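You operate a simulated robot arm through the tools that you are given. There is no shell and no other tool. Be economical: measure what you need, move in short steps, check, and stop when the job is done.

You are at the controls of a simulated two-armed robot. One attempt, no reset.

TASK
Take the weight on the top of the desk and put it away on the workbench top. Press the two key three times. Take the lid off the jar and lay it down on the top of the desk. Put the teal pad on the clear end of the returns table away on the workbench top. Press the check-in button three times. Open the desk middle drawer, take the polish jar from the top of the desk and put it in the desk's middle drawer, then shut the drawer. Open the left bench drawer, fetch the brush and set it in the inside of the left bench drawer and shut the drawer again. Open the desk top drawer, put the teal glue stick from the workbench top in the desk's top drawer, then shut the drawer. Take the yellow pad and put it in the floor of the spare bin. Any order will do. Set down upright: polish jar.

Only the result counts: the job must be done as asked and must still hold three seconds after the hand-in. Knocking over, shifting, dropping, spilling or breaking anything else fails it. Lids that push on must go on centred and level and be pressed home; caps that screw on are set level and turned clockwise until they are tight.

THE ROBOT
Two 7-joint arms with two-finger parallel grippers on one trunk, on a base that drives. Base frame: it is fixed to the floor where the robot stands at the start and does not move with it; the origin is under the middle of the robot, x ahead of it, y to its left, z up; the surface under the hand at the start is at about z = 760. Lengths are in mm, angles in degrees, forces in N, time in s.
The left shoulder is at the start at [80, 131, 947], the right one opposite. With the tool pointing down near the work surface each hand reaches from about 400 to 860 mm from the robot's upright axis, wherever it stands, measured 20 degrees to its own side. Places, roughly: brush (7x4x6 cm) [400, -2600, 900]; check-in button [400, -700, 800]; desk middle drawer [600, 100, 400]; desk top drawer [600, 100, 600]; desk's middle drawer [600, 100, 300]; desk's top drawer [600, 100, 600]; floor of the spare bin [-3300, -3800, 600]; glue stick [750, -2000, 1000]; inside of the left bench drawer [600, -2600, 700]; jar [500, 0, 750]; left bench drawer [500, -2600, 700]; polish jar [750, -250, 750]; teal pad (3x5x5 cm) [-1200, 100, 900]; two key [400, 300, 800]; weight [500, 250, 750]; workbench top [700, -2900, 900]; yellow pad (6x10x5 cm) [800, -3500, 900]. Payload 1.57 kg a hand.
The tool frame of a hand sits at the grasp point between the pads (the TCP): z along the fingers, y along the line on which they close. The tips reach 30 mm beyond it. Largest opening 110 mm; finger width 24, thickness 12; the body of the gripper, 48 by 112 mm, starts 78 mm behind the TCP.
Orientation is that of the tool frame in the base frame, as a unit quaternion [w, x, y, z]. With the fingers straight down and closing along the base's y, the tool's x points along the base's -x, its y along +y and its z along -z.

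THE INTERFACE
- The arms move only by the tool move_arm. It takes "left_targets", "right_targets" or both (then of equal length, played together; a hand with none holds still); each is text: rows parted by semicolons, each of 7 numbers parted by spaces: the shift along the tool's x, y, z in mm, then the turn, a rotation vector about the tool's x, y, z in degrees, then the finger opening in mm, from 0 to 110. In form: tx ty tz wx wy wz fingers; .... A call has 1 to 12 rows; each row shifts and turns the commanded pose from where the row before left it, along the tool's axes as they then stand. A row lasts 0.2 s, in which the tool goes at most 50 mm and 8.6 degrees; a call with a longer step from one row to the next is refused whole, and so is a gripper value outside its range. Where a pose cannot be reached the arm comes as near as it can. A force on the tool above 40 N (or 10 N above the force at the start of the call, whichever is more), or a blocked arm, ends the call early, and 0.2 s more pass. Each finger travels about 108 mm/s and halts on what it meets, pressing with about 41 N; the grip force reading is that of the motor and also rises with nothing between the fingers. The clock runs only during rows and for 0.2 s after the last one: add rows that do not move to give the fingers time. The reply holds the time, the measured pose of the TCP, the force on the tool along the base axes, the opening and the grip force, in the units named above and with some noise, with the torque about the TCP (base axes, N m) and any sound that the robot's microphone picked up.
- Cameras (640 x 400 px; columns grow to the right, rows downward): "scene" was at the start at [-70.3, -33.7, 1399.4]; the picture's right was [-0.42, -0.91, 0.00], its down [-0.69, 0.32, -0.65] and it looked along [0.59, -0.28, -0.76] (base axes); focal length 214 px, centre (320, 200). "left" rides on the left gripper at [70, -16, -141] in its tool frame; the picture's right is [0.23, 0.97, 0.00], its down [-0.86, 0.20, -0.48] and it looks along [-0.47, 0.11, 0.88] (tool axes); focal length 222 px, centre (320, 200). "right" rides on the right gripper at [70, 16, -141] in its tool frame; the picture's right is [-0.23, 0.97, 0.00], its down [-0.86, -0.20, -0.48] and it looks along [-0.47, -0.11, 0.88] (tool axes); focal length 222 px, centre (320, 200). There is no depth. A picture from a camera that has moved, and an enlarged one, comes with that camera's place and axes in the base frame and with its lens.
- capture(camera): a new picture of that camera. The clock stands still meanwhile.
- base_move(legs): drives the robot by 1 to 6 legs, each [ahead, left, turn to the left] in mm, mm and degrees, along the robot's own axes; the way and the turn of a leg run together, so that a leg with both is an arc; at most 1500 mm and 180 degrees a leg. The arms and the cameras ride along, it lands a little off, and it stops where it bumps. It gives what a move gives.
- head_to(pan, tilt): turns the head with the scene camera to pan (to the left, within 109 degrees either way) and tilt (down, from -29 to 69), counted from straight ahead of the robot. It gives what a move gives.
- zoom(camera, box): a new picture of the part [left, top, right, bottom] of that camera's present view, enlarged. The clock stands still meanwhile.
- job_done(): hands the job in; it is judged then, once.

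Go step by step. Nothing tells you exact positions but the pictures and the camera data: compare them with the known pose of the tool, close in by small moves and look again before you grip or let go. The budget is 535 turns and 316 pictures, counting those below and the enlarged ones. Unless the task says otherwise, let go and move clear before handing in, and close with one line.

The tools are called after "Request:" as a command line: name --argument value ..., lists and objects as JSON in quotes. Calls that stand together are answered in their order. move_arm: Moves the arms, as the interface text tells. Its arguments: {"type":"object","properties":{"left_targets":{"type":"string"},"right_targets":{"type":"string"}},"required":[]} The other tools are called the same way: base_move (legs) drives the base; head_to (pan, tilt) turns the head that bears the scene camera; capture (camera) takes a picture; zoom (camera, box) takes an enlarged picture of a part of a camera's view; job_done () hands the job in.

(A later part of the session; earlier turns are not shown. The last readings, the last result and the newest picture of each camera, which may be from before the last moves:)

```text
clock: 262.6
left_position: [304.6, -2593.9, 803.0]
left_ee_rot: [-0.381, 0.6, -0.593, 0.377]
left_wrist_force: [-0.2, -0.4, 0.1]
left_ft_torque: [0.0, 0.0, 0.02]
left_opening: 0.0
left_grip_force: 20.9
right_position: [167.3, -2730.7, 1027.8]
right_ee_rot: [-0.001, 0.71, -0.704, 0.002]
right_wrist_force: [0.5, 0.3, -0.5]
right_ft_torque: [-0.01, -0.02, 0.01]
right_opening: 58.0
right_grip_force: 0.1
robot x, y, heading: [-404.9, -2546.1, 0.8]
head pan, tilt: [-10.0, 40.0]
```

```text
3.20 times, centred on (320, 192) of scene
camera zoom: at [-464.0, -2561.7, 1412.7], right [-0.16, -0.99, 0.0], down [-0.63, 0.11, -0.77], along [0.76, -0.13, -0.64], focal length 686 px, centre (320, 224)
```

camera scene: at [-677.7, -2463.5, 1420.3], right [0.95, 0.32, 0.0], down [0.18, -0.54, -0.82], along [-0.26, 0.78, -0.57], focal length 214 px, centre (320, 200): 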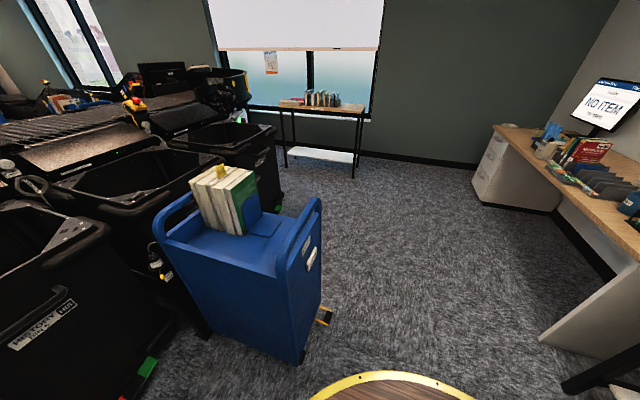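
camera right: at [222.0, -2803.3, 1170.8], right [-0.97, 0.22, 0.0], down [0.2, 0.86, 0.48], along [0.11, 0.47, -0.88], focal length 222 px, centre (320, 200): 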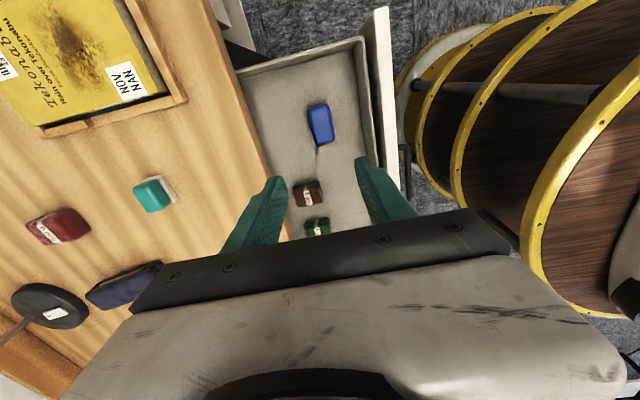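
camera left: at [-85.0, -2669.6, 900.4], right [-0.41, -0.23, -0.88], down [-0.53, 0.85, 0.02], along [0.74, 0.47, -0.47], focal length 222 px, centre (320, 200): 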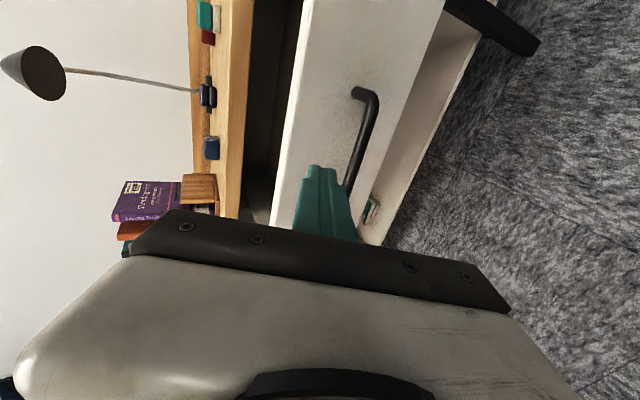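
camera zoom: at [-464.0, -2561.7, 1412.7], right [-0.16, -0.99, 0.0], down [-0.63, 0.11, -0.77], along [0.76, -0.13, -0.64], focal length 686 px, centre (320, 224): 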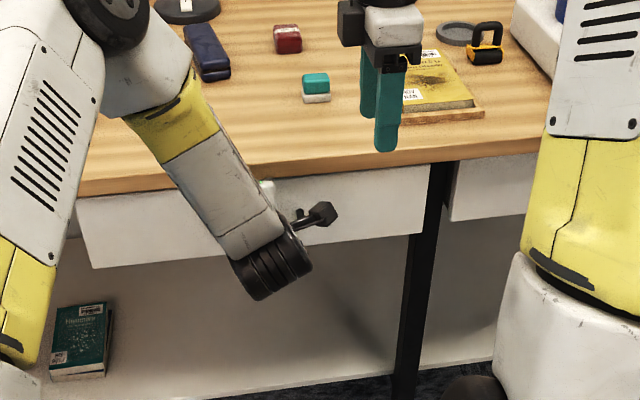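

Request:
move_arm --left_targets "0 -3.4 7.3 0 0 0 0;0 -3.4 7.3 0 0 0 0;0 -2.1 4.5 0 0 0 0;0 -1.7 3.6 0 0 0 0;0 -1.7 3.6 0 0 0 0;0 -1.7 3.6 0 0 0 0;0 0 0 0 0 0 0"

Request:
zoom --camera "scene" --box '[220, 130, 420, 255]'

```text
clock: 263.6
left_position: [323.2, -2595.7, 803.2]
left_ee_rot: [-0.38, 0.601, -0.594, 0.376]
left_wrist_force: [-19.2, 4.7, 13.0]
left_ft_torque: [-0.09, -0.34, 0.01]
left_opening: 0.0
left_grip_force: 21.4
right_position: [165.8, -2729.4, 1029.2]
right_ee_rot: [-0.002, 0.71, -0.704, 0.001]
right_wrist_force: [-0.4, 0.1, -0.4]
right_ft_torque: [0.02, 0.01, 0.02]
right_opening: 58.0
right_grip_force: 0.1
robot x, y, heading: [-407.6, -2548.4, 0.7]
head pan, tilt: [-10.0, 40.0]
stopped in row 4 (left hand): the force on the tool passed its limit at 49 N (the readings are from after the stop); the commanded pose is now the measured one
```

```text
3.20 times, centred on (320, 192) of scene
camera zoom: at [-465.8, -2561.4, 1412.6], right [-0.16, -0.99, 0.0], down [-0.63, 0.11, -0.77], along [0.76, -0.13, -0.64], focal length 686 px, centre (320, 224)
```

zoom: 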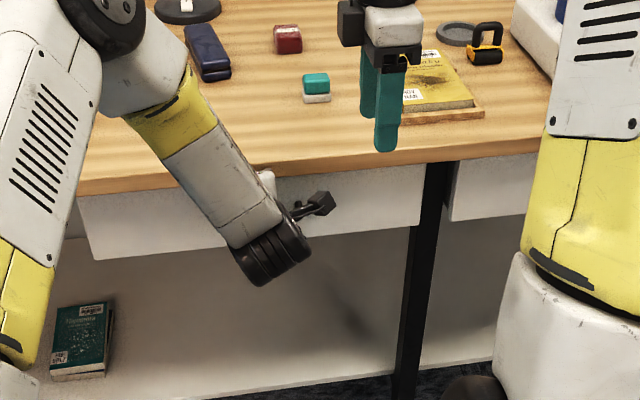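

The fist stopped at the expected closed position. Retract and check.

Request:
move_arm --left_targets "0 2 -45 0 0 0 0;0 0 -45 0 0 0 0;0 -42 -20 0 0 0 0;0 -42 -20 0 0 0 0;0 -42 -20 0 0 0 0;0 -42 -20 0 0 0 20;0 -42 -20 0 0 0 40;0 -42 -20 0 0 0 60;0 0 0 0 0 0 60"

Request:
zoom --camera "scene" --box '[220, 130, 420, 255]'

Request:
capture --camera "right"

```text
clock: 265.6
left_position: [241.6, -2596.0, 1117.8]
left_ee_rot: [-0.379, 0.601, -0.594, 0.376]
left_wrist_force: [-0.1, -1.0, -0.1]
left_ft_torque: [0.01, -0.02, 0.01]
left_opening: 59.8
left_grip_force: 0.0
right_position: [166.8, -2729.9, 1027.9]
right_ee_rot: [-0.001, 0.71, -0.704, 0.002]
right_wrist_force: [-0.4, 0.0, 0.9]
right_ft_torque: [0.01, 0.01, 0.0]
right_opening: 58.1
right_grip_force: 0.1
robot x, y, heading: [-410.5, -2542.9, 0.6]
head pan, tilt: [-10.0, 40.0]
```

```text
3.20 times, centred on (320, 192) of scene
camera zoom: at [-464.4, -2561.6, 1412.7], right [-0.16, -0.99, 0.0], down [-0.63, 0.11, -0.77], along [0.76, -0.13, -0.64], focal length 686 px, centre (320, 224)
```

zoom: 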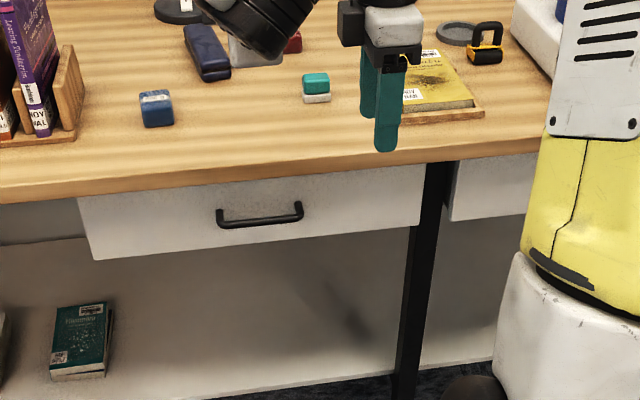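

```text
170 pictures are left
camera right: at [150.4, -2798.9, 1170.4], right [-0.98, 0.22, 0.0], down [0.19, 0.86, 0.48], along [0.11, 0.47, -0.88], focal length 222 px, centre (320, 200)
```

right: 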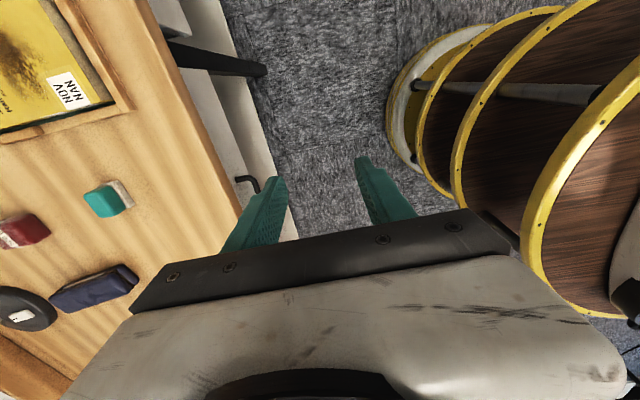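

Drawer is shut with the brush inside. Untwist both hands, then go right for the yellow pad.

Request:
move_arm --left_targets "0 0 0 -8.1 0 0 60;0 0 0 -8.1 0 0 60;0 0 0 -8.1 0 0 60;0 0 0 -8.1 0 0 60;0 0 0 -8.1 0 0 60;0 0 0 -8.1 0 0 60;0 0 0 -8.1 0 0 60;0 0 0 -8.2 0 0 60;0 0 0 0 0 8.5 60;0 0 0 0 0 8.5 60;0 0 0 0 0 8.5 60" --right_targets "0 0 0 0 0 8.2 58;0 0 0 0 0 8.2 58;0 0 0 0 0 8.2 58;0 0 0 0 0 8.2 58;0 0 0 0 0 8.2 58;0 0 0 0 0 8.2 58;0 0 0 0 0 8.2 58;0 0 0 0 0 8.2 58;0 0 0 0 0 8.2 58;0 0 0 0 0 8.2 58;0 0 0 0 0 8 58"

Request:
move_arm --left_targets "0 0 0 0 0 8.5 60;0 0 0 0 0 8.5 60;0 0 0 0 0 8.5 60;0 0 0 0 0 8.5 60;0 0 0 0 0 8.5 60;0 0 0 0 0 8.5 60;0 0 0 0 0 8.5 60;0 0 0 0 0 5 60"

Request:
base_move --legs '[[0, -850, -0.6]]'

Request:
head_to --pan -5 --tilt 30

Request:
capture --camera "scene"

Request:
capture --camera "right"

```text
clock: 268.0
left_position: [242.8, -2596.4, 1118.3]
left_ee_rot: [-0.001, -0.537, 0.843, 0.001]
left_wrist_force: [0.1, -0.2, 0.4]
left_ft_torque: [-0.01, 0.05, 0.0]
left_opening: 60.0
left_grip_force: 0.1
right_position: [166.7, -2728.8, 1029.1]
right_ee_rot: [0.002, -0.002, 1.0, 0.0]
right_wrist_force: [-0.9, 0.3, 1.0]
right_ft_torque: [0.01, -0.01, -0.01]
right_opening: 58.2
right_grip_force: 0.0
robot x, y, heading: [-411.1, -2549.3, 0.5]
head pan, tilt: [-10.0, 40.0]
```

```text
clock: 269.8
left_position: [243.8, -2595.5, 1118.2]
left_ee_rot: [-0.002, -0.003, 1.0, 0.0]
left_wrist_force: [0.7, 0.3, 0.6]
left_ft_torque: [0.01, -0.03, 0.0]
left_opening: 60.0
left_grip_force: 0.0
right_position: [168.0, -2730.1, 1028.8]
right_ee_rot: [0.002, -0.004, 1.0, 0.0]
right_wrist_force: [0.7, 1.0, -0.9]
right_ft_torque: [0.0, 0.0, -0.01]
right_opening: 57.9
right_grip_force: 0.0
robot x, y, heading: [-410.0, -2545.9, 0.5]
head pan, tilt: [-10.0, 40.0]
```

```text
clock: 274.2
left_position: [240.1, -3453.4, 1118.4]
left_ee_rot: [-0.002, 0.005, 1.0, -0.001]
left_wrist_force: [0.3, -0.3, 0.3]
left_ft_torque: [0.0, -0.01, 0.02]
left_opening: 60.0
left_grip_force: 0.0
right_position: [162.0, -3586.5, 1028.2]
right_ee_rot: [0.002, 0.005, 1.0, 0.0]
right_wrist_force: [0.2, -0.4, 0.0]
right_ft_torque: [0.0, 0.0, 0.0]
right_opening: 58.1
right_grip_force: 0.0
robot x, y, heading: [-406.7, -3391.5, -0.8]
head pan, tilt: [-10.0, 40.0]
```

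```text
clock: 275.0
left_position: [240.9, -3454.6, 1117.9]
left_ee_rot: [-0.002, 0.005, 1.0, 0.001]
left_wrist_force: [-0.6, -0.1, -0.2]
left_ft_torque: [0.01, -0.01, -0.03]
left_opening: 59.9
left_grip_force: 0.0
right_position: [160.8, -3586.0, 1029.7]
right_ee_rot: [0.002, 0.006, 1.0, 0.0]
right_wrist_force: [-0.3, -0.9, 0.4]
right_ft_torque: [0.0, -0.01, 0.01]
right_opening: 58.0
right_grip_force: 0.0
robot x, y, heading: [-409.0, -3392.5, -0.6]
head pan, tilt: [-5.0, 30.0]
```

```text
169 pictures are left
camera scene: at [-458.7, -3398.4, 1428.0], right [-0.1, -1.0, 0.0], down [-0.5, 0.05, -0.87], along [0.86, -0.09, -0.5], focal length 214 px, centre (320, 200)
```

scene: 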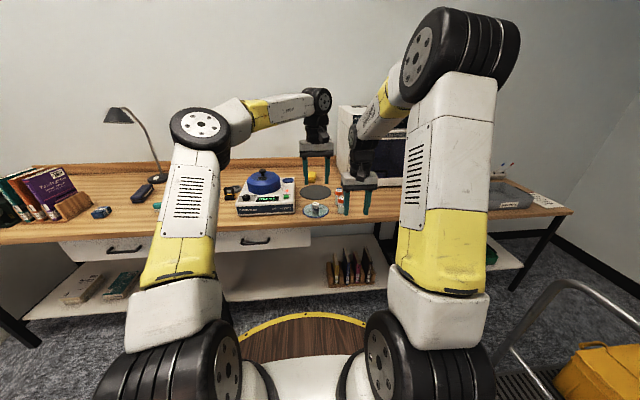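

```text
168 pictures are left
camera right: at [92.4, -3568.2, 1170.6], right [0.24, 0.97, 0.0], down [0.85, -0.21, 0.48], along [0.47, -0.11, -0.88], focal length 222 px, centre (320, 200)
```

right: 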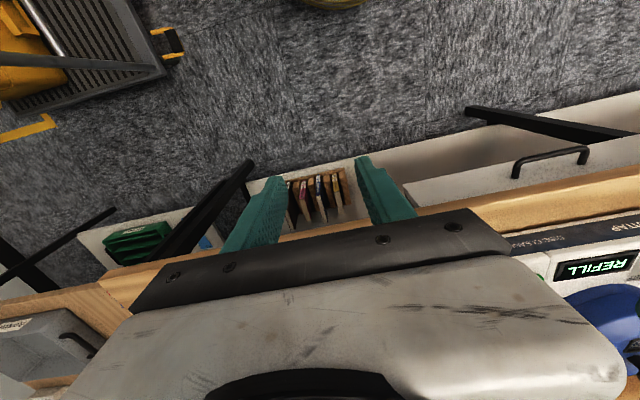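

Request:
zoom --camera "scene" --box '[220, 130, 420, 255]'

Request:
zoom --camera "scene" --box '[440, 130, 600, 230]'

```text
3.20 times, centred on (320, 192) of scene
camera zoom: at [-458.7, -3398.4, 1428.0], right [-0.1, -1.0, 0.0], down [-0.5, 0.05, -0.87], along [0.86, -0.09, -0.5], focal length 686 px, centre (320, 224)
```

zoom: 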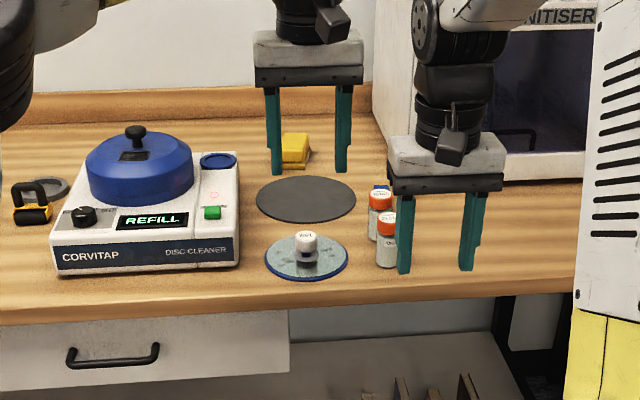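

```text
4.00 times, centred on (520, 180) of scene
camera zoom: at [-458.7, -3398.4, 1428.0], right [-0.1, -1.0, 0.0], down [-0.5, 0.05, -0.87], along [0.86, -0.09, -0.5], focal length 858 px, centre (-480, 280)
```

zoom: 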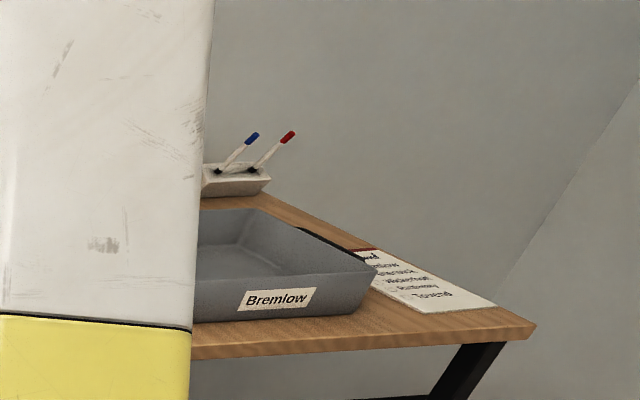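

The yellow pad is at the bench back near [770,-3470]. Shift left 100 and go forward so the right hand can reach.

Request:
base_move --legs '[[0, 100, 0.6], [340, 0, 0]]'

Request:
capture --camera "right"

Request:
capture --camera "scene"

```text
clock: 277.9
left_position: [583.2, -3346.6, 1117.3]
left_ee_rot: [-0.002, -0.001, 1.0, 0.0]
left_wrist_force: [0.2, 0.2, 0.1]
left_ft_torque: [0.0, 0.0, 0.01]
left_opening: 60.0
left_grip_force: 0.2
right_position: [506.9, -3480.6, 1028.9]
right_ee_rot: [0.002, 0.0, 1.0, -0.001]
right_wrist_force: [0.5, -0.4, -0.3]
right_ft_torque: [-0.01, 0.01, -0.03]
right_opening: 57.8
right_grip_force: 0.1
robot x, y, heading: [-67.9, -3291.1, -0.1]
head pan, tilt: [-5.0, 30.0]
```

```text
165 pictures are left
camera right: at [436.6, -3462.7, 1170.6], right [0.23, 0.97, 0.0], down [0.85, -0.2, 0.48], along [0.47, -0.11, -0.88], focal length 222 px, centre (320, 200)
```

right: 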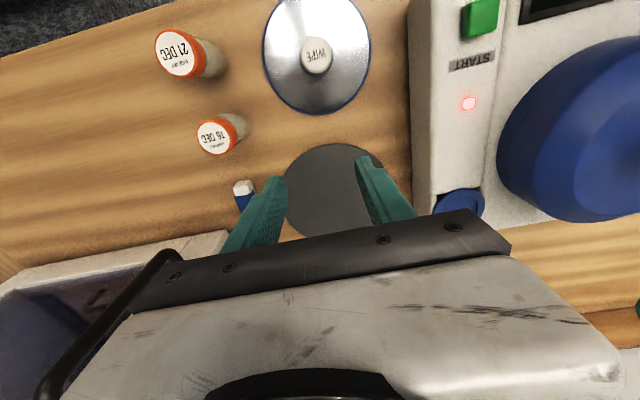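

```text
164 pictures are left
camera scene: at [-116.7, -3300.4, 1428.0], right [-0.08, -1.0, 0.0], down [-0.5, 0.04, -0.87], along [0.86, -0.07, -0.5], focal length 214 px, centre (320, 200)
```

scene: 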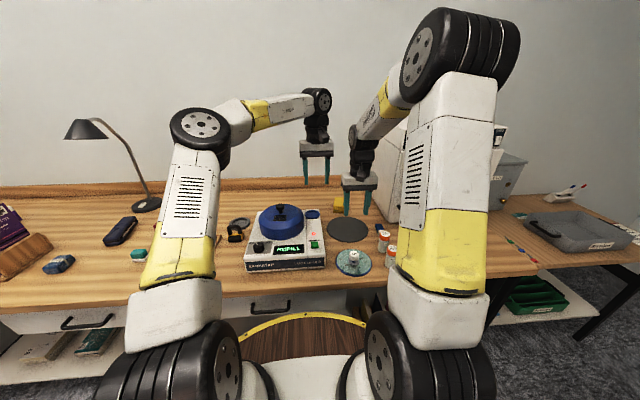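

Request:
move_arm --right_targets "-42 2 0 0 0 0 80;-42 2 0 0 0 0 90;-42 2 0 0 0 0 90;-42 2 0 0 0 0 90;-42 2 0 0 0 0 90;0 0 0 0 0 0 90"

Request:
capture --camera "right"

Request:
zoom --camera "scene" --box '[290, 130, 450, 230]'

```text
clock: 279.3
left_position: [582.6, -3346.4, 1117.7]
left_ee_rot: [-0.003, -0.002, 1.0, 0.0]
left_wrist_force: [0.0, -0.6, 0.0]
left_ft_torque: [0.0, -0.02, 0.01]
left_opening: 59.8
left_grip_force: 0.1
right_position: [717.1, -3468.6, 1030.5]
right_ee_rot: [0.001, -0.001, 1.0, 0.0]
right_wrist_force: [-0.9, -1.0, 0.9]
right_ft_torque: [0.02, 0.02, 0.01]
right_opening: 89.9
right_grip_force: 0.3
robot x, y, heading: [-62.0, -3291.4, -0.2]
head pan, tilt: [-5.0, 30.0]
```

```text
163 pictures are left
camera right: at [647.3, -3451.5, 1172.9], right [0.23, 0.97, 0.0], down [0.85, -0.2, 0.48], along [0.47, -0.11, -0.88], focal length 222 px, centre (320, 200)
```

right: 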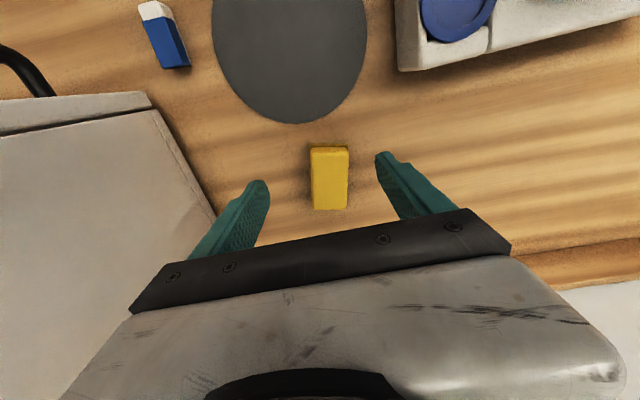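

```text
4.00 times, centred on (370, 180) of scene
camera zoom: at [-116.5, -3300.4, 1428.0], right [-0.08, -1.0, 0.0], down [-0.5, 0.04, -0.87], along [0.86, -0.07, -0.5], focal length 858 px, centre (120, 280)
```

zoom: 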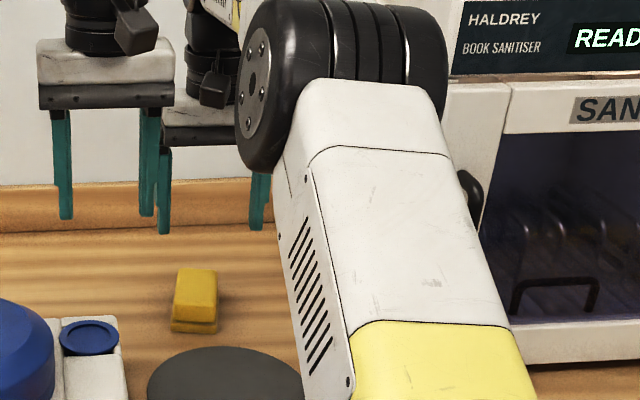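

Request:
move_arm --right_targets "-44 3.5 0 0 0 5 90;0 0 30 0 0 5.5 90;0 0 40 0 0 0 90;0 0 30 0 0 0 90;0 0 0 0 0 0 90"

Request:
capture --camera "right"

```text
clock: 280.5
left_position: [584.7, -3346.7, 1117.6]
left_ee_rot: [-0.002, -0.002, 1.0, 0.0]
left_wrist_force: [0.7, -0.3, -0.7]
left_ft_torque: [0.0, 0.03, 0.0]
left_opening: 60.1
left_grip_force: 0.1
right_position: [752.1, -3470.3, 926.2]
right_ee_rot: [0.0, 0.09, 0.996, 0.0]
right_wrist_force: [0.4, 0.2, 0.7]
right_ft_torque: [-0.01, 0.03, -0.02]
right_opening: 89.8
right_grip_force: 0.0
right hand out of reach, approached as far as the arm can: row 1, 2, 3, 4
robot x, y, heading: [-64.1, -3287.7, 0.1]
head pan, tilt: [-5.0, 30.0]
```

```text
161 pictures are left
camera right: at [685.8, -3440.8, 1068.6], right [0.4, 0.92, 0.0], down [0.8, -0.35, 0.48], along [0.44, -0.19, -0.88], focal length 222 px, centre (320, 200)
```

right: 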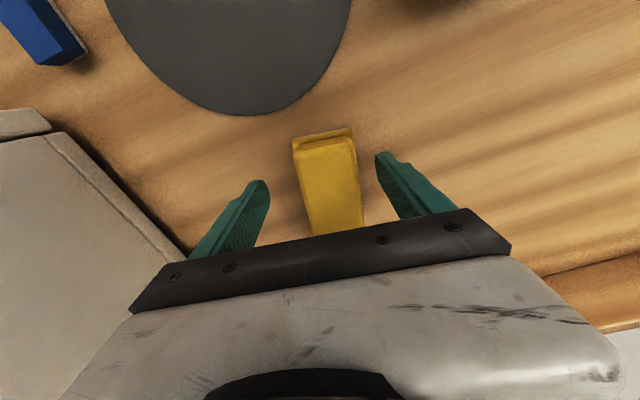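

Request:
base_move --legs '[[25, 0, 0]]'

Request:
move_arm --right_targets "0 0 0 0 0 -3 90;0 0 0 0 0 0 90"

Request:
capture --camera "right"

```text
clock: 281.4
left_position: [610.0, -3346.7, 1117.8]
left_ee_rot: [-0.002, -0.001, 1.0, 0.0]
left_wrist_force: [-0.5, 0.3, 0.4]
left_ft_torque: [-0.03, 0.02, 0.01]
left_opening: 60.1
left_grip_force: 0.1
right_position: [777.7, -3471.0, 927.7]
right_ee_rot: [0.0, 0.09, 0.996, 0.0]
right_wrist_force: [0.0, 0.9, -0.9]
right_ft_torque: [-0.05, 0.01, -0.01]
right_opening: 90.1
right_grip_force: 0.0
robot x, y, heading: [-37.6, -3291.2, 0.4]
head pan, tilt: [-5.0, 30.0]
```

```text
clock: 281.9
left_position: [609.0, -3346.3, 1117.1]
left_ee_rot: [-0.003, -0.001, 1.0, 0.0]
left_wrist_force: [1.0, 0.3, -0.6]
left_ft_torque: [-0.01, 0.02, 0.01]
left_opening: 60.4
left_grip_force: 0.0
right_position: [776.3, -3470.5, 927.2]
right_ee_rot: [0.0, 0.063, 0.998, 0.0]
right_wrist_force: [-0.3, 0.6, 0.2]
right_ft_torque: [0.0, 0.01, -0.01]
right_opening: 89.9
right_grip_force: 0.1
robot x, y, heading: [-42.6, -3295.1, -0.1]
head pan, tilt: [-5.0, 30.0]
```

```text
160 pictures are left
camera right: at [710.1, -3443.5, 1069.1], right [0.35, 0.94, 0.0], down [0.82, -0.31, 0.48], along [0.45, -0.17, -0.88], focal length 222 px, centre (320, 200)
```

right: 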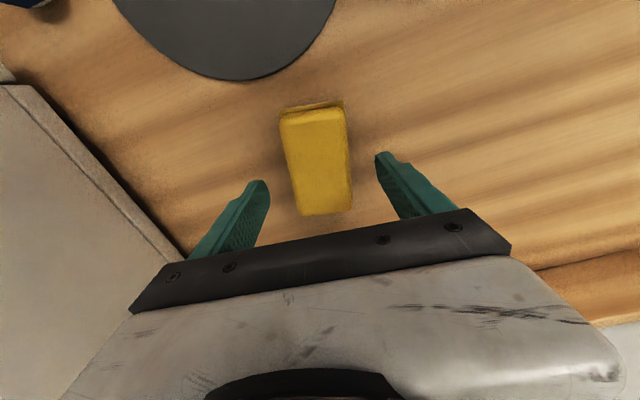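

Request:
move_arm --right_targets "13 5 10 0 0 0 90;0 0 10 0 0 0 90;0 0 8 0 0 0 90;0 0 0 0 0 0 70;0 0 0 0 0 0 55;0 0 0 0 0 0 40;0 0 0 0 0 0 30;0 0 0 0 0 0 30"

Request:
capture --camera "right"

```text
clock: 283.8
left_position: [608.8, -3346.5, 1118.4]
left_ee_rot: [-0.003, -0.002, 1.0, 0.0]
left_wrist_force: [0.1, -0.3, -0.1]
left_ft_torque: [0.01, -0.02, 0.02]
left_opening: 59.9
left_grip_force: 0.0
right_position: [779.3, -3463.3, 899.9]
right_ee_rot: [-0.001, 0.064, 0.998, 0.0]
right_wrist_force: [0.3, -0.1, 0.7]
right_ft_torque: [0.01, -0.01, -0.02]
right_opening: 55.7
right_grip_force: 41.0
right hand out of reach, approached as far as the arm can: row 1
robot x, y, heading: [-39.5, -3290.5, 0.1]
head pan, tilt: [-5.0, 30.0]
```

```text
159 pictures are left
camera right: at [712.1, -3437.6, 1042.4], right [0.35, 0.94, 0.0], down [0.82, -0.31, 0.48], along [0.45, -0.17, -0.88], focal length 222 px, centre (320, 200)
```

right: 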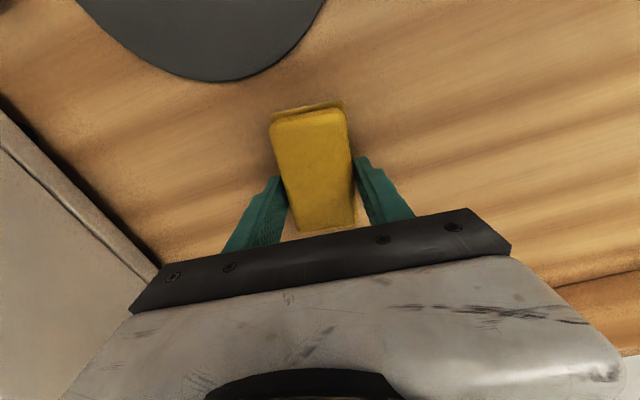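

Pad gripped. Lift and pull back, then back the base out.

Request:
move_arm --right_targets "0 0 -20 0 0 0 30;0 0 -40 0 0 0 30;0 0 -45 0 0 0 30;0 0 -45 0 0 0 30;45 0 0 0 0 0 30;45 0 0 0 0 0 30;45 0 0 0 0 0 30;45 0 0 0 0 0 30;45 0 0 0 0 0 30;0 0 0 0 0 0 30"

Request:
capture --camera "right"

Request:
base_move --legs '[[-450, 0, 0], [-250, 0, 0]]'

Request:
head_to --pan -109 --tilt 20

Request:
capture --camera "scene"

```text
clock: 285.9
left_position: [607.6, -3345.8, 1118.2]
left_ee_rot: [-0.003, -0.002, 1.0, 0.0]
left_wrist_force: [-0.6, 0.3, -0.3]
left_ft_torque: [0.01, 0.0, 0.0]
left_opening: 59.8
left_grip_force: 0.1
right_position: [531.7, -3437.1, 1046.4]
right_ee_rot: [0.001, 0.063, 0.998, -0.001]
right_wrist_force: [0.3, -0.6, -1.2]
right_ft_torque: [0.0, 0.0, -0.04]
right_opening: 55.6
right_grip_force: 40.8
right hand out of reach, approached as far as the arm can: row 3, 4
robot x, y, heading: [-40.1, -3293.7, 0.2]
head pan, tilt: [-5.0, 30.0]
```

```text
158 pictures are left
camera right: at [464.5, -3410.2, 1187.5], right [0.35, 0.94, 0.0], down [0.82, -0.31, 0.48], along [0.45, -0.17, -0.88], focal length 222 px, centre (320, 200)
```

right: 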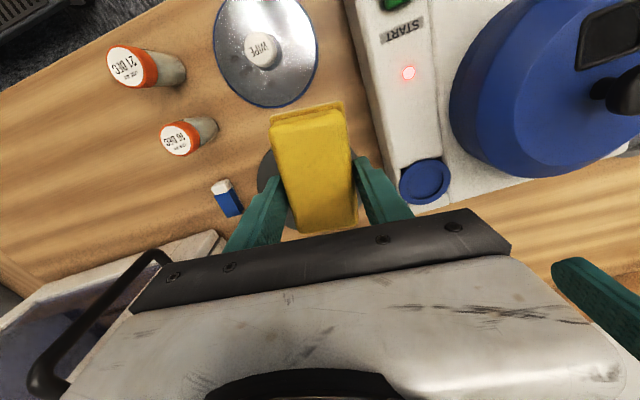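

```text
clock: 290.1
left_position: [-93.6, -3348.2, 1118.7]
left_ee_rot: [-0.003, 0.001, 1.0, 0.001]
left_wrist_force: [-0.1, 0.2, 0.0]
left_ft_torque: [0.04, 0.03, 0.0]
left_opening: 60.0
left_grip_force: 0.1
right_position: [-171.6, -3439.6, 1045.2]
right_ee_rot: [-0.001, 0.066, 0.998, 0.001]
right_wrist_force: [-0.2, 0.0, -0.3]
right_ft_torque: [-0.01, 0.01, 0.02]
right_opening: 55.1
right_grip_force: 41.0
robot x, y, heading: [-742.1, -3290.0, 0.0]
head pan, tilt: [-5.0, 30.0]
```

```text
clock: 291.9
left_position: [-95.4, -3349.1, 1118.7]
left_ee_rot: [-0.003, 0.001, 1.0, 0.0]
left_wrist_force: [0.0, 0.1, -0.3]
left_ft_torque: [-0.06, -0.01, -0.01]
left_opening: 60.1
left_grip_force: 0.0
right_position: [-170.6, -3439.1, 1044.5]
right_ee_rot: [0.0, 0.067, 0.998, 0.0]
right_wrist_force: [-0.8, 0.1, -0.1]
right_ft_torque: [0.02, -0.02, -0.03]
right_opening: 54.7
right_grip_force: 40.9
robot x, y, heading: [-745.4, -3292.4, -0.1]
head pan, tilt: [-108.9, 20.0]
```

```text
157 pictures are left
camera scene: at [-914.7, -3379.9, 1444.1], right [-0.95, 0.32, 0.0], down [0.11, 0.32, -0.94], along [-0.3, -0.89, -0.34], focal length 214 px, centre (320, 200)
```

scene: 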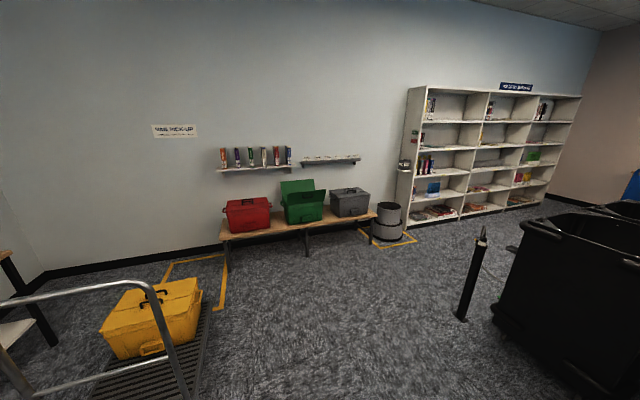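

No bin labelled spare in view yet; it should be west around [-3300,-3800]. Turn right 90° and look that way.

Request:
base_move --legs '[[0, 0, -90]]'

Request:
head_to --pan -75 --tilt 20

Request:
capture --camera "scene"

Request:
zoom --camera "scene" --box '[160, 100, 480, 300]'

```text
clock: 296.1
left_position: [-801.9, -3940.9, 1117.8]
left_ee_rot: [-0.002, 0.708, 0.707, 0.002]
left_wrist_force: [0.1, 1.1, 0.3]
left_ft_torque: [-0.02, 0.03, -0.03]
left_opening: 59.8
left_grip_force: 0.1
right_position: [-891.2, -3864.3, 1045.2]
right_ee_rot: [0.0, 0.753, 0.658, 0.001]
right_wrist_force: [-0.1, 0.1, -1.1]
right_ft_torque: [0.0, -0.02, 0.04]
right_opening: 54.8
right_grip_force: 40.9
robot x, y, heading: [-740.9, -3289.4, -90.2]
head pan, tilt: [-108.9, 20.0]
```

```text
clock: 297.1
left_position: [-802.0, -3940.0, 1117.9]
left_ee_rot: [-0.001, 0.708, 0.707, 0.002]
left_wrist_force: [0.1, 0.6, -0.1]
left_ft_torque: [-0.02, -0.04, 0.01]
left_opening: 60.0
left_grip_force: 0.2
right_position: [-892.3, -3863.3, 1046.2]
right_ee_rot: [0.0, 0.752, 0.659, 0.0]
right_wrist_force: [-0.3, 0.2, -1.1]
right_ft_torque: [0.0, 0.01, -0.04]
right_opening: 55.0
right_grip_force: 41.3
robot x, y, heading: [-742.7, -3292.1, -90.2]
head pan, tilt: [-75.0, 20.0]
```

```text
156 pictures are left
camera scene: at [-834.6, -3176.3, 1444.1], right [-0.26, 0.97, 0.0], down [0.33, 0.09, -0.94], along [-0.91, -0.24, -0.34], focal length 214 px, centre (320, 200)
```

scene: 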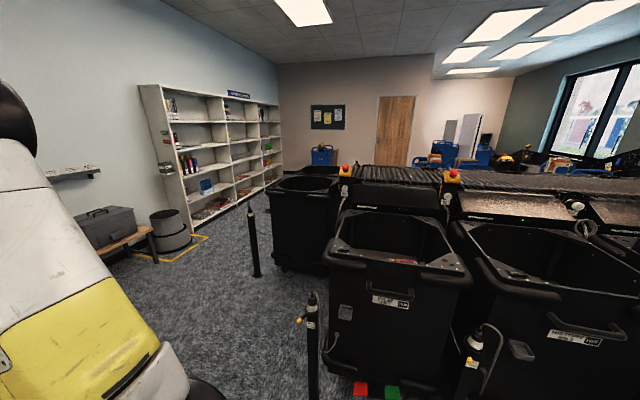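

```text
2.00 times, centred on (320, 200) of scene
camera zoom: at [-834.6, -3176.3, 1444.1], right [-0.26, 0.97, 0.0], down [0.33, 0.09, -0.94], along [-0.91, -0.24, -0.34], focal length 429 px, centre (320, 200)
```

zoom: 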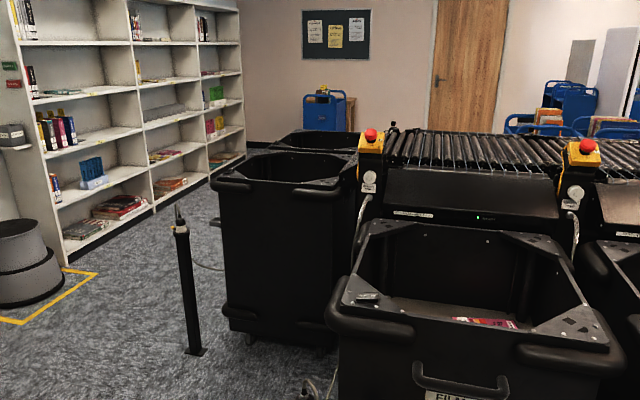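

Two bins stand at the west end of the sorter, beyond posts near [-2343,-4275] and [-1632,-3427]. I'll take the southern lane, y≈-4750, heading west.

Request:
base_move --legs '[[1000, 0, 0], [0, 0, -90], [0, 430, 0]]'

Request:
head_to --pan -20 --tilt 25

Request:
capture --camera "scene"

```text
clock: 300.6
left_position: [-821.2, -4588.3, 1117.0]
left_ee_rot: [-0.002, 0.713, 0.701, 0.003]
left_wrist_force: [-0.8, -0.4, 0.1]
left_ft_torque: [0.03, 0.01, 0.0]
left_opening: 59.9
left_grip_force: 0.1
right_position: [-909.7, -4510.3, 1043.6]
right_ee_rot: [0.001, 0.758, 0.653, 0.001]
right_wrist_force: [-0.4, 0.6, -0.6]
right_ft_torque: [-0.01, -0.01, -0.01]
right_opening: 54.8
right_grip_force: 41.7
robot x, y, heading: [-755.5, -3937.8, -90.8]
head pan, tilt: [-75.0, 20.0]
stopped in leg 1: the robot was blocked; the commanded pose is now the measured one
```

```text
clock: 301.8
left_position: [-820.3, -4587.4, 1117.9]
left_ee_rot: [-0.002, 0.713, 0.701, 0.003]
left_wrist_force: [0.2, -0.3, 0.4]
left_ft_torque: [0.03, -0.01, -0.03]
left_opening: 59.8
left_grip_force: 0.0
right_position: [-908.1, -4508.9, 1044.8]
right_ee_rot: [-0.001, 0.758, 0.653, 0.0]
right_wrist_force: [0.2, -1.2, -0.7]
right_ft_torque: [-0.01, 0.01, 0.03]
right_opening: 54.8
right_grip_force: 41.4
robot x, y, heading: [-754.9, -3938.0, -91.2]
head pan, tilt: [-20.0, 25.0]
```

```text
154 pictures are left
camera scene: at [-783.6, -3886.4, 1436.0], right [-0.93, 0.36, 0.0], down [0.15, 0.39, -0.91], along [-0.33, -0.84, -0.42], focal length 214 px, centre (320, 200)
```

scene: 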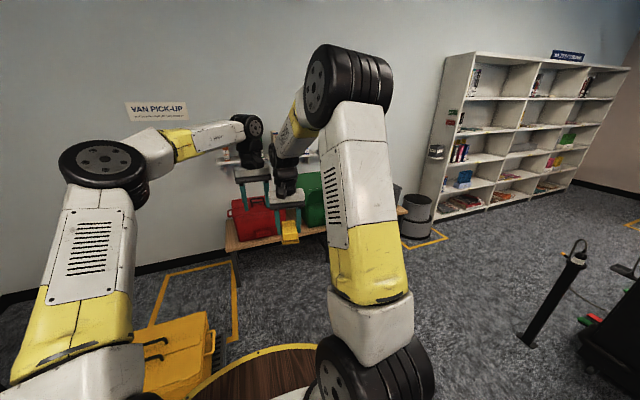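

I've bumped something, probably the trolley with the yellow box. Back off and inspect it.

Request:
base_move --legs '[[-650, 0, 1.0]]'

Request:
head_to --pan -19 --tilt 20

Request:
capture --camera "scene"

Request:
head_to --pan 25 --tilt 45

Request:
capture --camera "scene"

```text
clock: 305.5
left_position: [-798.4, -3930.4, 1116.2]
left_ee_rot: [-0.002, 0.704, 0.71, 0.003]
left_wrist_force: [-0.3, 0.3, 0.4]
left_ft_torque: [0.02, 0.0, 0.0]
left_opening: 60.0
left_grip_force: 0.1
right_position: [-890.1, -3852.5, 1044.7]
right_ee_rot: [0.0, 0.749, 0.662, 0.001]
right_wrist_force: [0.5, 0.2, -0.9]
right_ft_torque: [-0.01, 0.06, -0.04]
right_opening: 54.9
right_grip_force: 41.5
robot x, y, heading: [-747.3, -3280.2, -89.9]
head pan, tilt: [-20.0, 25.0]
```

```text
clock: 306.1
left_position: [-798.9, -3929.9, 1116.3]
left_ee_rot: [-0.002, 0.704, 0.71, 0.003]
left_wrist_force: [0.0, 0.6, 0.2]
left_ft_torque: [-0.02, 0.04, 0.0]
left_opening: 60.0
left_grip_force: 0.0
right_position: [-891.0, -3853.1, 1045.1]
right_ee_rot: [0.0, 0.749, 0.662, 0.0]
right_wrist_force: [-0.1, 0.2, -0.6]
right_ft_torque: [0.03, -0.01, 0.01]
right_opening: 54.9
right_grip_force: 41.1
robot x, y, heading: [-745.7, -3275.5, -89.4]
head pan, tilt: [-19.0, 20.0]
```

```text
153 pictures are left
camera scene: at [-779.6, -3228.3, 1444.0], right [-0.95, 0.32, 0.0], down [0.11, 0.32, -0.94], along [-0.3, -0.89, -0.34], focal length 214 px, centre (320, 200)
```

scene: 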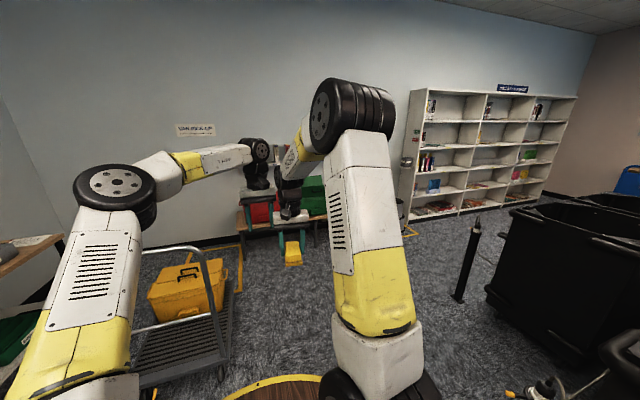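

```text
clock: 307.2
left_position: [-798.8, -3928.4, 1117.0]
left_ee_rot: [-0.002, 0.703, 0.711, 0.003]
left_wrist_force: [0.2, 0.0, 0.3]
left_ft_torque: [-0.02, 0.0, 0.02]
left_opening: 60.0
left_grip_force: 0.0
right_position: [-890.5, -3852.8, 1045.7]
right_ee_rot: [0.0, 0.749, 0.663, 0.0]
right_wrist_force: [0.7, -0.2, -1.1]
right_ft_torque: [0.01, 0.0, -0.04]
right_opening: 54.8
right_grip_force: 41.1
robot x, y, heading: [-748.0, -3280.3, -89.5]
head pan, tilt: [25.0, 45.0]
```

```text
152 pictures are left
camera scene: at [-715.0, -3213.5, 1405.4], right [-0.9, -0.43, 0.0], down [-0.3, 0.64, -0.71], along [0.3, -0.64, -0.71], focal length 214 px, centre (320, 200)
```

scene: 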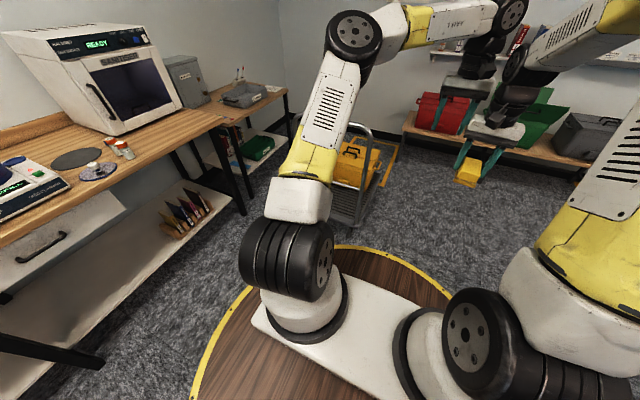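

To judge whether the trolley moved, I go back to an earlier viewpoint ([-510,-2548], heading 0) and compare the same picture.

Request:
base_move --legs '[[0, 0, 89.5], [0, 732, 0], [237, 0, 0]]'

Request:
head_to --pan -109 --tilt 35

Request:
capture --camera "scene"

```text
clock: 316.3
left_position: [155.9, -2617.6, 1116.8]
left_ee_rot: [-0.004, 0.001, 1.0, 0.001]
left_wrist_force: [-1.0, -0.4, -0.1]
left_ft_torque: [0.0, -0.03, 0.03]
left_opening: 60.0
left_grip_force: 0.1
right_position: [78.0, -2707.7, 1045.2]
right_ee_rot: [0.0, 0.067, 0.998, -0.001]
right_wrist_force: [-0.5, -0.1, -0.4]
right_ft_torque: [-0.03, 0.0, 0.01]
right_opening: 54.9
right_grip_force: 41.2
robot x, y, heading: [-490.8, -2555.0, -0.3]
head pan, tilt: [25.0, 45.0]
```

```text
clock: 318.5
left_position: [156.4, -2618.5, 1116.2]
left_ee_rot: [-0.003, 0.001, 1.0, 0.001]
left_wrist_force: [0.0, 0.8, -0.6]
left_ft_torque: [0.0, 0.03, -0.02]
left_opening: 59.8
left_grip_force: 0.0
right_position: [78.4, -2707.7, 1044.9]
right_ee_rot: [-0.001, 0.067, 0.998, 0.001]
right_wrist_force: [-0.1, -1.4, -0.4]
right_ft_torque: [0.02, -0.01, 0.0]
right_opening: 55.0
right_grip_force: 40.7
robot x, y, heading: [-493.2, -2560.9, -0.1]
head pan, tilt: [-108.9, 35.0]
```

```text
151 pictures are left
camera scene: at [-662.3, -2642.3, 1420.2], right [-0.94, 0.33, 0.0], down [0.19, 0.54, -0.82], along [-0.27, -0.77, -0.57], focal length 214 px, centre (320, 200)
```

scene: 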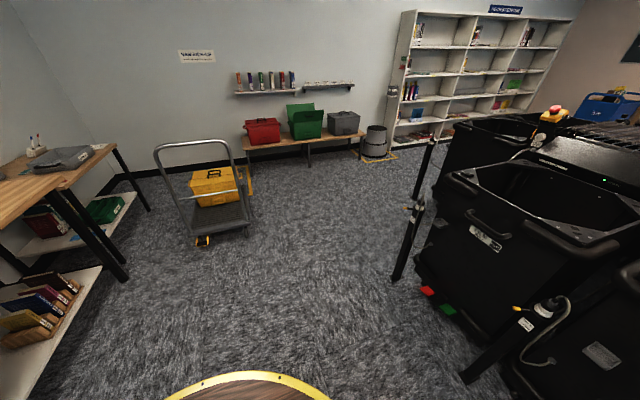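

The trolley looks unchanged against the earlier picture (within a pixel or two). Now take a wider path: x=-1000 south to y≈-4400, then turn west.

Request:
base_move --legs '[[-500, 0, 0], [0, 0, -90], [900, 0, 0], [920, 0, 0]]'

Request:
head_to --pan -60 --tilt 25

Request:
capture --camera "scene"

```text
clock: 334.0
left_position: [-1061.0, -5027.5, 1116.4]
left_ee_rot: [-0.002, 0.704, 0.71, 0.003]
left_wrist_force: [0.0, 0.4, 0.4]
left_ft_torque: [0.0, -0.01, -0.01]
left_opening: 59.7
left_grip_force: 0.1
right_position: [-1151.6, -4951.5, 1045.6]
right_ee_rot: [0.0, 0.75, 0.661, 0.0]
right_wrist_force: [-0.8, 0.6, -1.3]
right_ft_torque: [0.0, 0.01, 0.01]
right_opening: 54.9
right_grip_force: 41.4
robot x, y, heading: [-1009.6, -4375.2, -89.7]
head pan, tilt: [-108.9, 35.0]
```

```text
clock: 335.2
left_position: [-1060.9, -5026.9, 1117.7]
left_ee_rot: [-0.001, 0.705, 0.709, 0.003]
left_wrist_force: [-0.2, -0.6, 0.7]
left_ft_torque: [0.0, 0.06, 0.0]
left_opening: 59.9
left_grip_force: 0.1
right_position: [-1151.2, -4949.7, 1044.8]
right_ee_rot: [0.0, 0.75, 0.662, 0.001]
right_wrist_force: [0.2, -0.5, -0.1]
right_ft_torque: [-0.06, -0.01, -0.02]
right_opening: 54.7
right_grip_force: 41.6
robot x, y, heading: [-1005.3, -4379.5, -89.7]
head pan, tilt: [-60.0, 25.0]
```

```text
150 pictures are left
camera scene: at [-1088.6, -4284.7, 1436.0], right [-0.5, 0.86, 0.0], down [0.37, 0.21, -0.91], along [-0.78, -0.46, -0.42], focal length 214 px, centre (320, 200)
```

scene: 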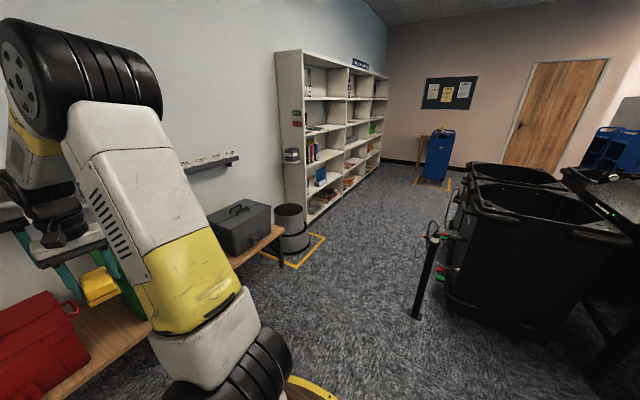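

Request:
base_move --legs '[[0, 0, -90], [0, 420, 0], [1300, 0, 0]]'

Request:
head_to --pan -50 --tilt 30

Request:
capture --camera "scene"

```text
clock: 347.6
left_position: [-2923.4, -4758.8, 1118.0]
left_ee_rot: [0.001, 1.0, 0.004, 0.005]
left_wrist_force: [-0.6, 0.1, 0.0]
left_ft_torque: [0.01, -0.05, 0.02]
left_opening: 60.0
left_grip_force: 0.0
right_position: [-2845.8, -4667.8, 1044.6]
right_ee_rot: [0.0, 0.998, -0.063, -0.001]
right_wrist_force: [0.0, 0.9, -0.8]
right_ft_torque: [0.01, -0.01, 0.01]
right_opening: 55.1
right_grip_force: 41.6
robot x, y, heading: [-2276.1, -4810.5, -179.9]
head pan, tilt: [-60.0, 25.0]
```

```text
clock: 348.3
left_position: [-2922.7, -4758.8, 1117.1]
left_ee_rot: [0.001, 1.0, 0.003, 0.003]
left_wrist_force: [-0.2, -0.2, 0.8]
left_ft_torque: [0.0, 0.01, 0.01]
left_opening: 59.9
left_grip_force: 0.0
right_position: [-2846.0, -4668.3, 1046.2]
right_ee_rot: [0.001, 0.998, -0.063, 0.0]
right_wrist_force: [0.3, 0.4, -1.1]
right_ft_torque: [0.01, 0.0, 0.02]
right_opening: 54.9
right_grip_force: 41.2
robot x, y, heading: [-2274.4, -4811.9, -179.9]
head pan, tilt: [-50.0, 30.0]
```

```text
149 pictures are left
camera scene: at [-2192.4, -4743.9, 1428.0], right [0.76, 0.65, 0.0], down [0.32, -0.38, -0.87], along [-0.56, 0.66, -0.5], focal length 214 px, centre (320, 200)
```

scene: 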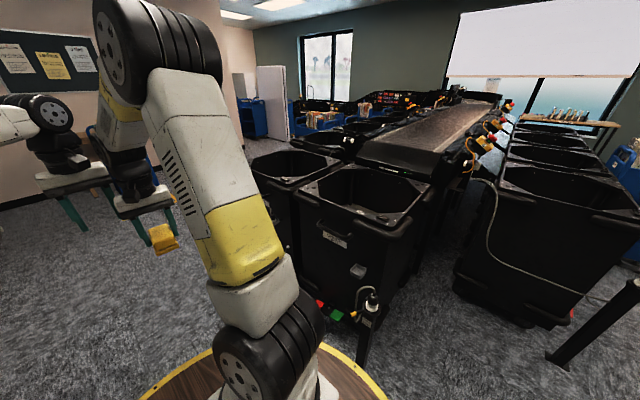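

Request:
zoom --camera "scene" --box '[240, 130, 460, 268]'

Request:
zoom --camera "scene" --box '[310, 215, 374, 255]'

```text
2.90 times, centred on (350, 199) of scene
camera zoom: at [-2192.4, -4743.9, 1428.0], right [0.76, 0.65, 0.0], down [0.32, -0.38, -0.87], along [-0.56, 0.66, -0.5], focal length 622 px, centre (233, 203)
```

zoom: 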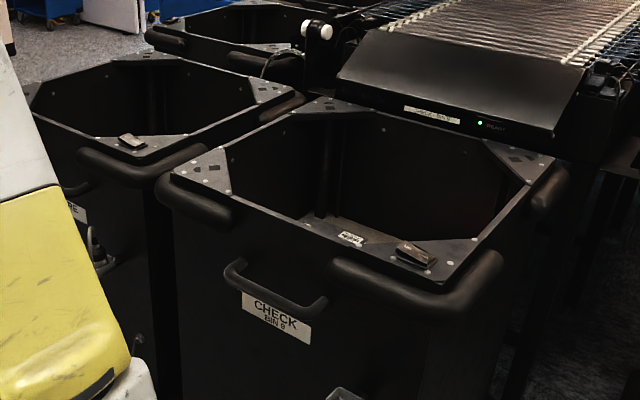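

```text
10.00 times, centred on (342, 235) of scene
camera zoom: at [-2192.4, -4743.9, 1428.0], right [0.76, 0.65, 0.0], down [0.32, -0.38, -0.87], along [-0.56, 0.66, -0.5], focal length 2145 px, centre (100, -150)
```

zoom: 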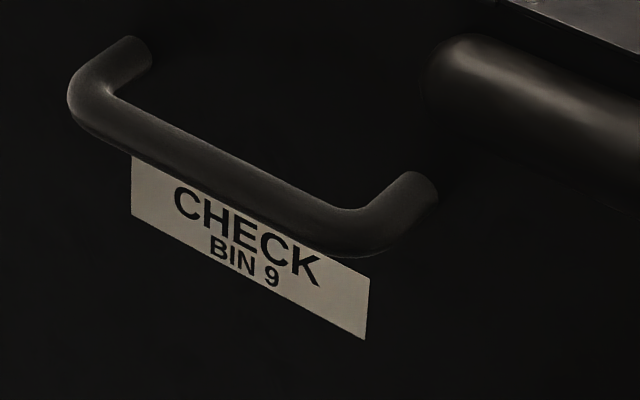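

Request:
base_move --legs '[[750, 0, 0]]'

Request:
head_to --pan -85 --tilt 35

Request:
capture --camera "scene"

Request:
zoom --camera "scene" --box '[200, 110, 520, 310]'

```text
clock: 352.3
left_position: [-3655.4, -4748.5, 1116.9]
left_ee_rot: [0.001, 1.0, -0.003, 0.004]
left_wrist_force: [-0.4, 0.7, -0.6]
left_ft_torque: [0.0, -0.02, -0.01]
left_opening: 59.7
left_grip_force: 0.1
right_position: [-3578.1, -4659.5, 1044.4]
right_ee_rot: [0.0, 0.998, -0.07, -0.001]
right_wrist_force: [0.1, -0.1, 0.3]
right_ft_torque: [0.03, 0.01, -0.03]
right_opening: 55.0
right_grip_force: 41.3
robot x, y, heading: [-3007.0, -4810.8, 179.6]
head pan, tilt: [-50.0, 30.0]
```

```text
clock: 353.3
left_position: [-3655.9, -4748.5, 1117.6]
left_ee_rot: [0.001, 1.0, -0.004, 0.003]
left_wrist_force: [0.0, -0.2, 0.2]
left_ft_torque: [0.0, 0.0, 0.0]
left_opening: 59.8
left_grip_force: 0.0
right_position: [-3577.7, -4657.8, 1044.4]
right_ee_rot: [0.001, 0.998, -0.07, 0.0]
right_wrist_force: [0.1, 0.2, -0.7]
right_ft_torque: [-0.01, 0.01, -0.02]
right_opening: 54.7
right_grip_force: 41.1
robot x, y, heading: [-3011.2, -4807.6, 179.5]
head pan, tilt: [-85.0, 35.0]
```

```text
146 pictures are left
camera scene: at [-2874.8, -4724.6, 1420.2], right [1.0, 0.08, 0.0], down [0.04, -0.57, -0.82], along [-0.06, 0.82, -0.57], focal length 214 px, centre (320, 200)
```

scene: 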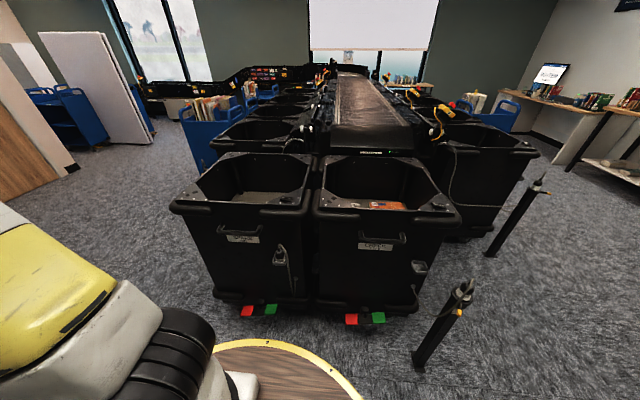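

```text
2.00 times, centred on (360, 210) of scene
camera zoom: at [-2874.8, -4724.6, 1420.2], right [1.0, 0.08, 0.0], down [0.04, -0.57, -0.82], along [-0.06, 0.82, -0.57], focal length 429 px, centre (240, 180)
```

zoom: 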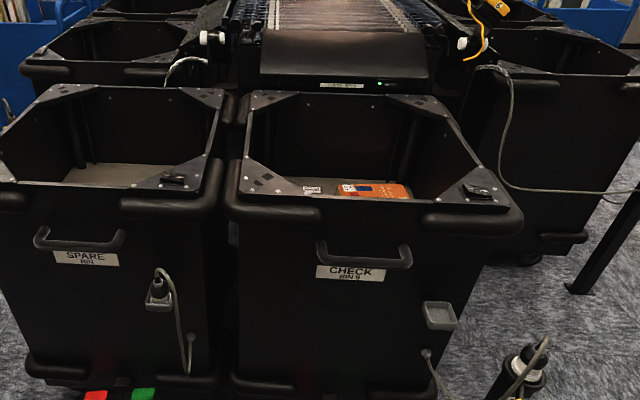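

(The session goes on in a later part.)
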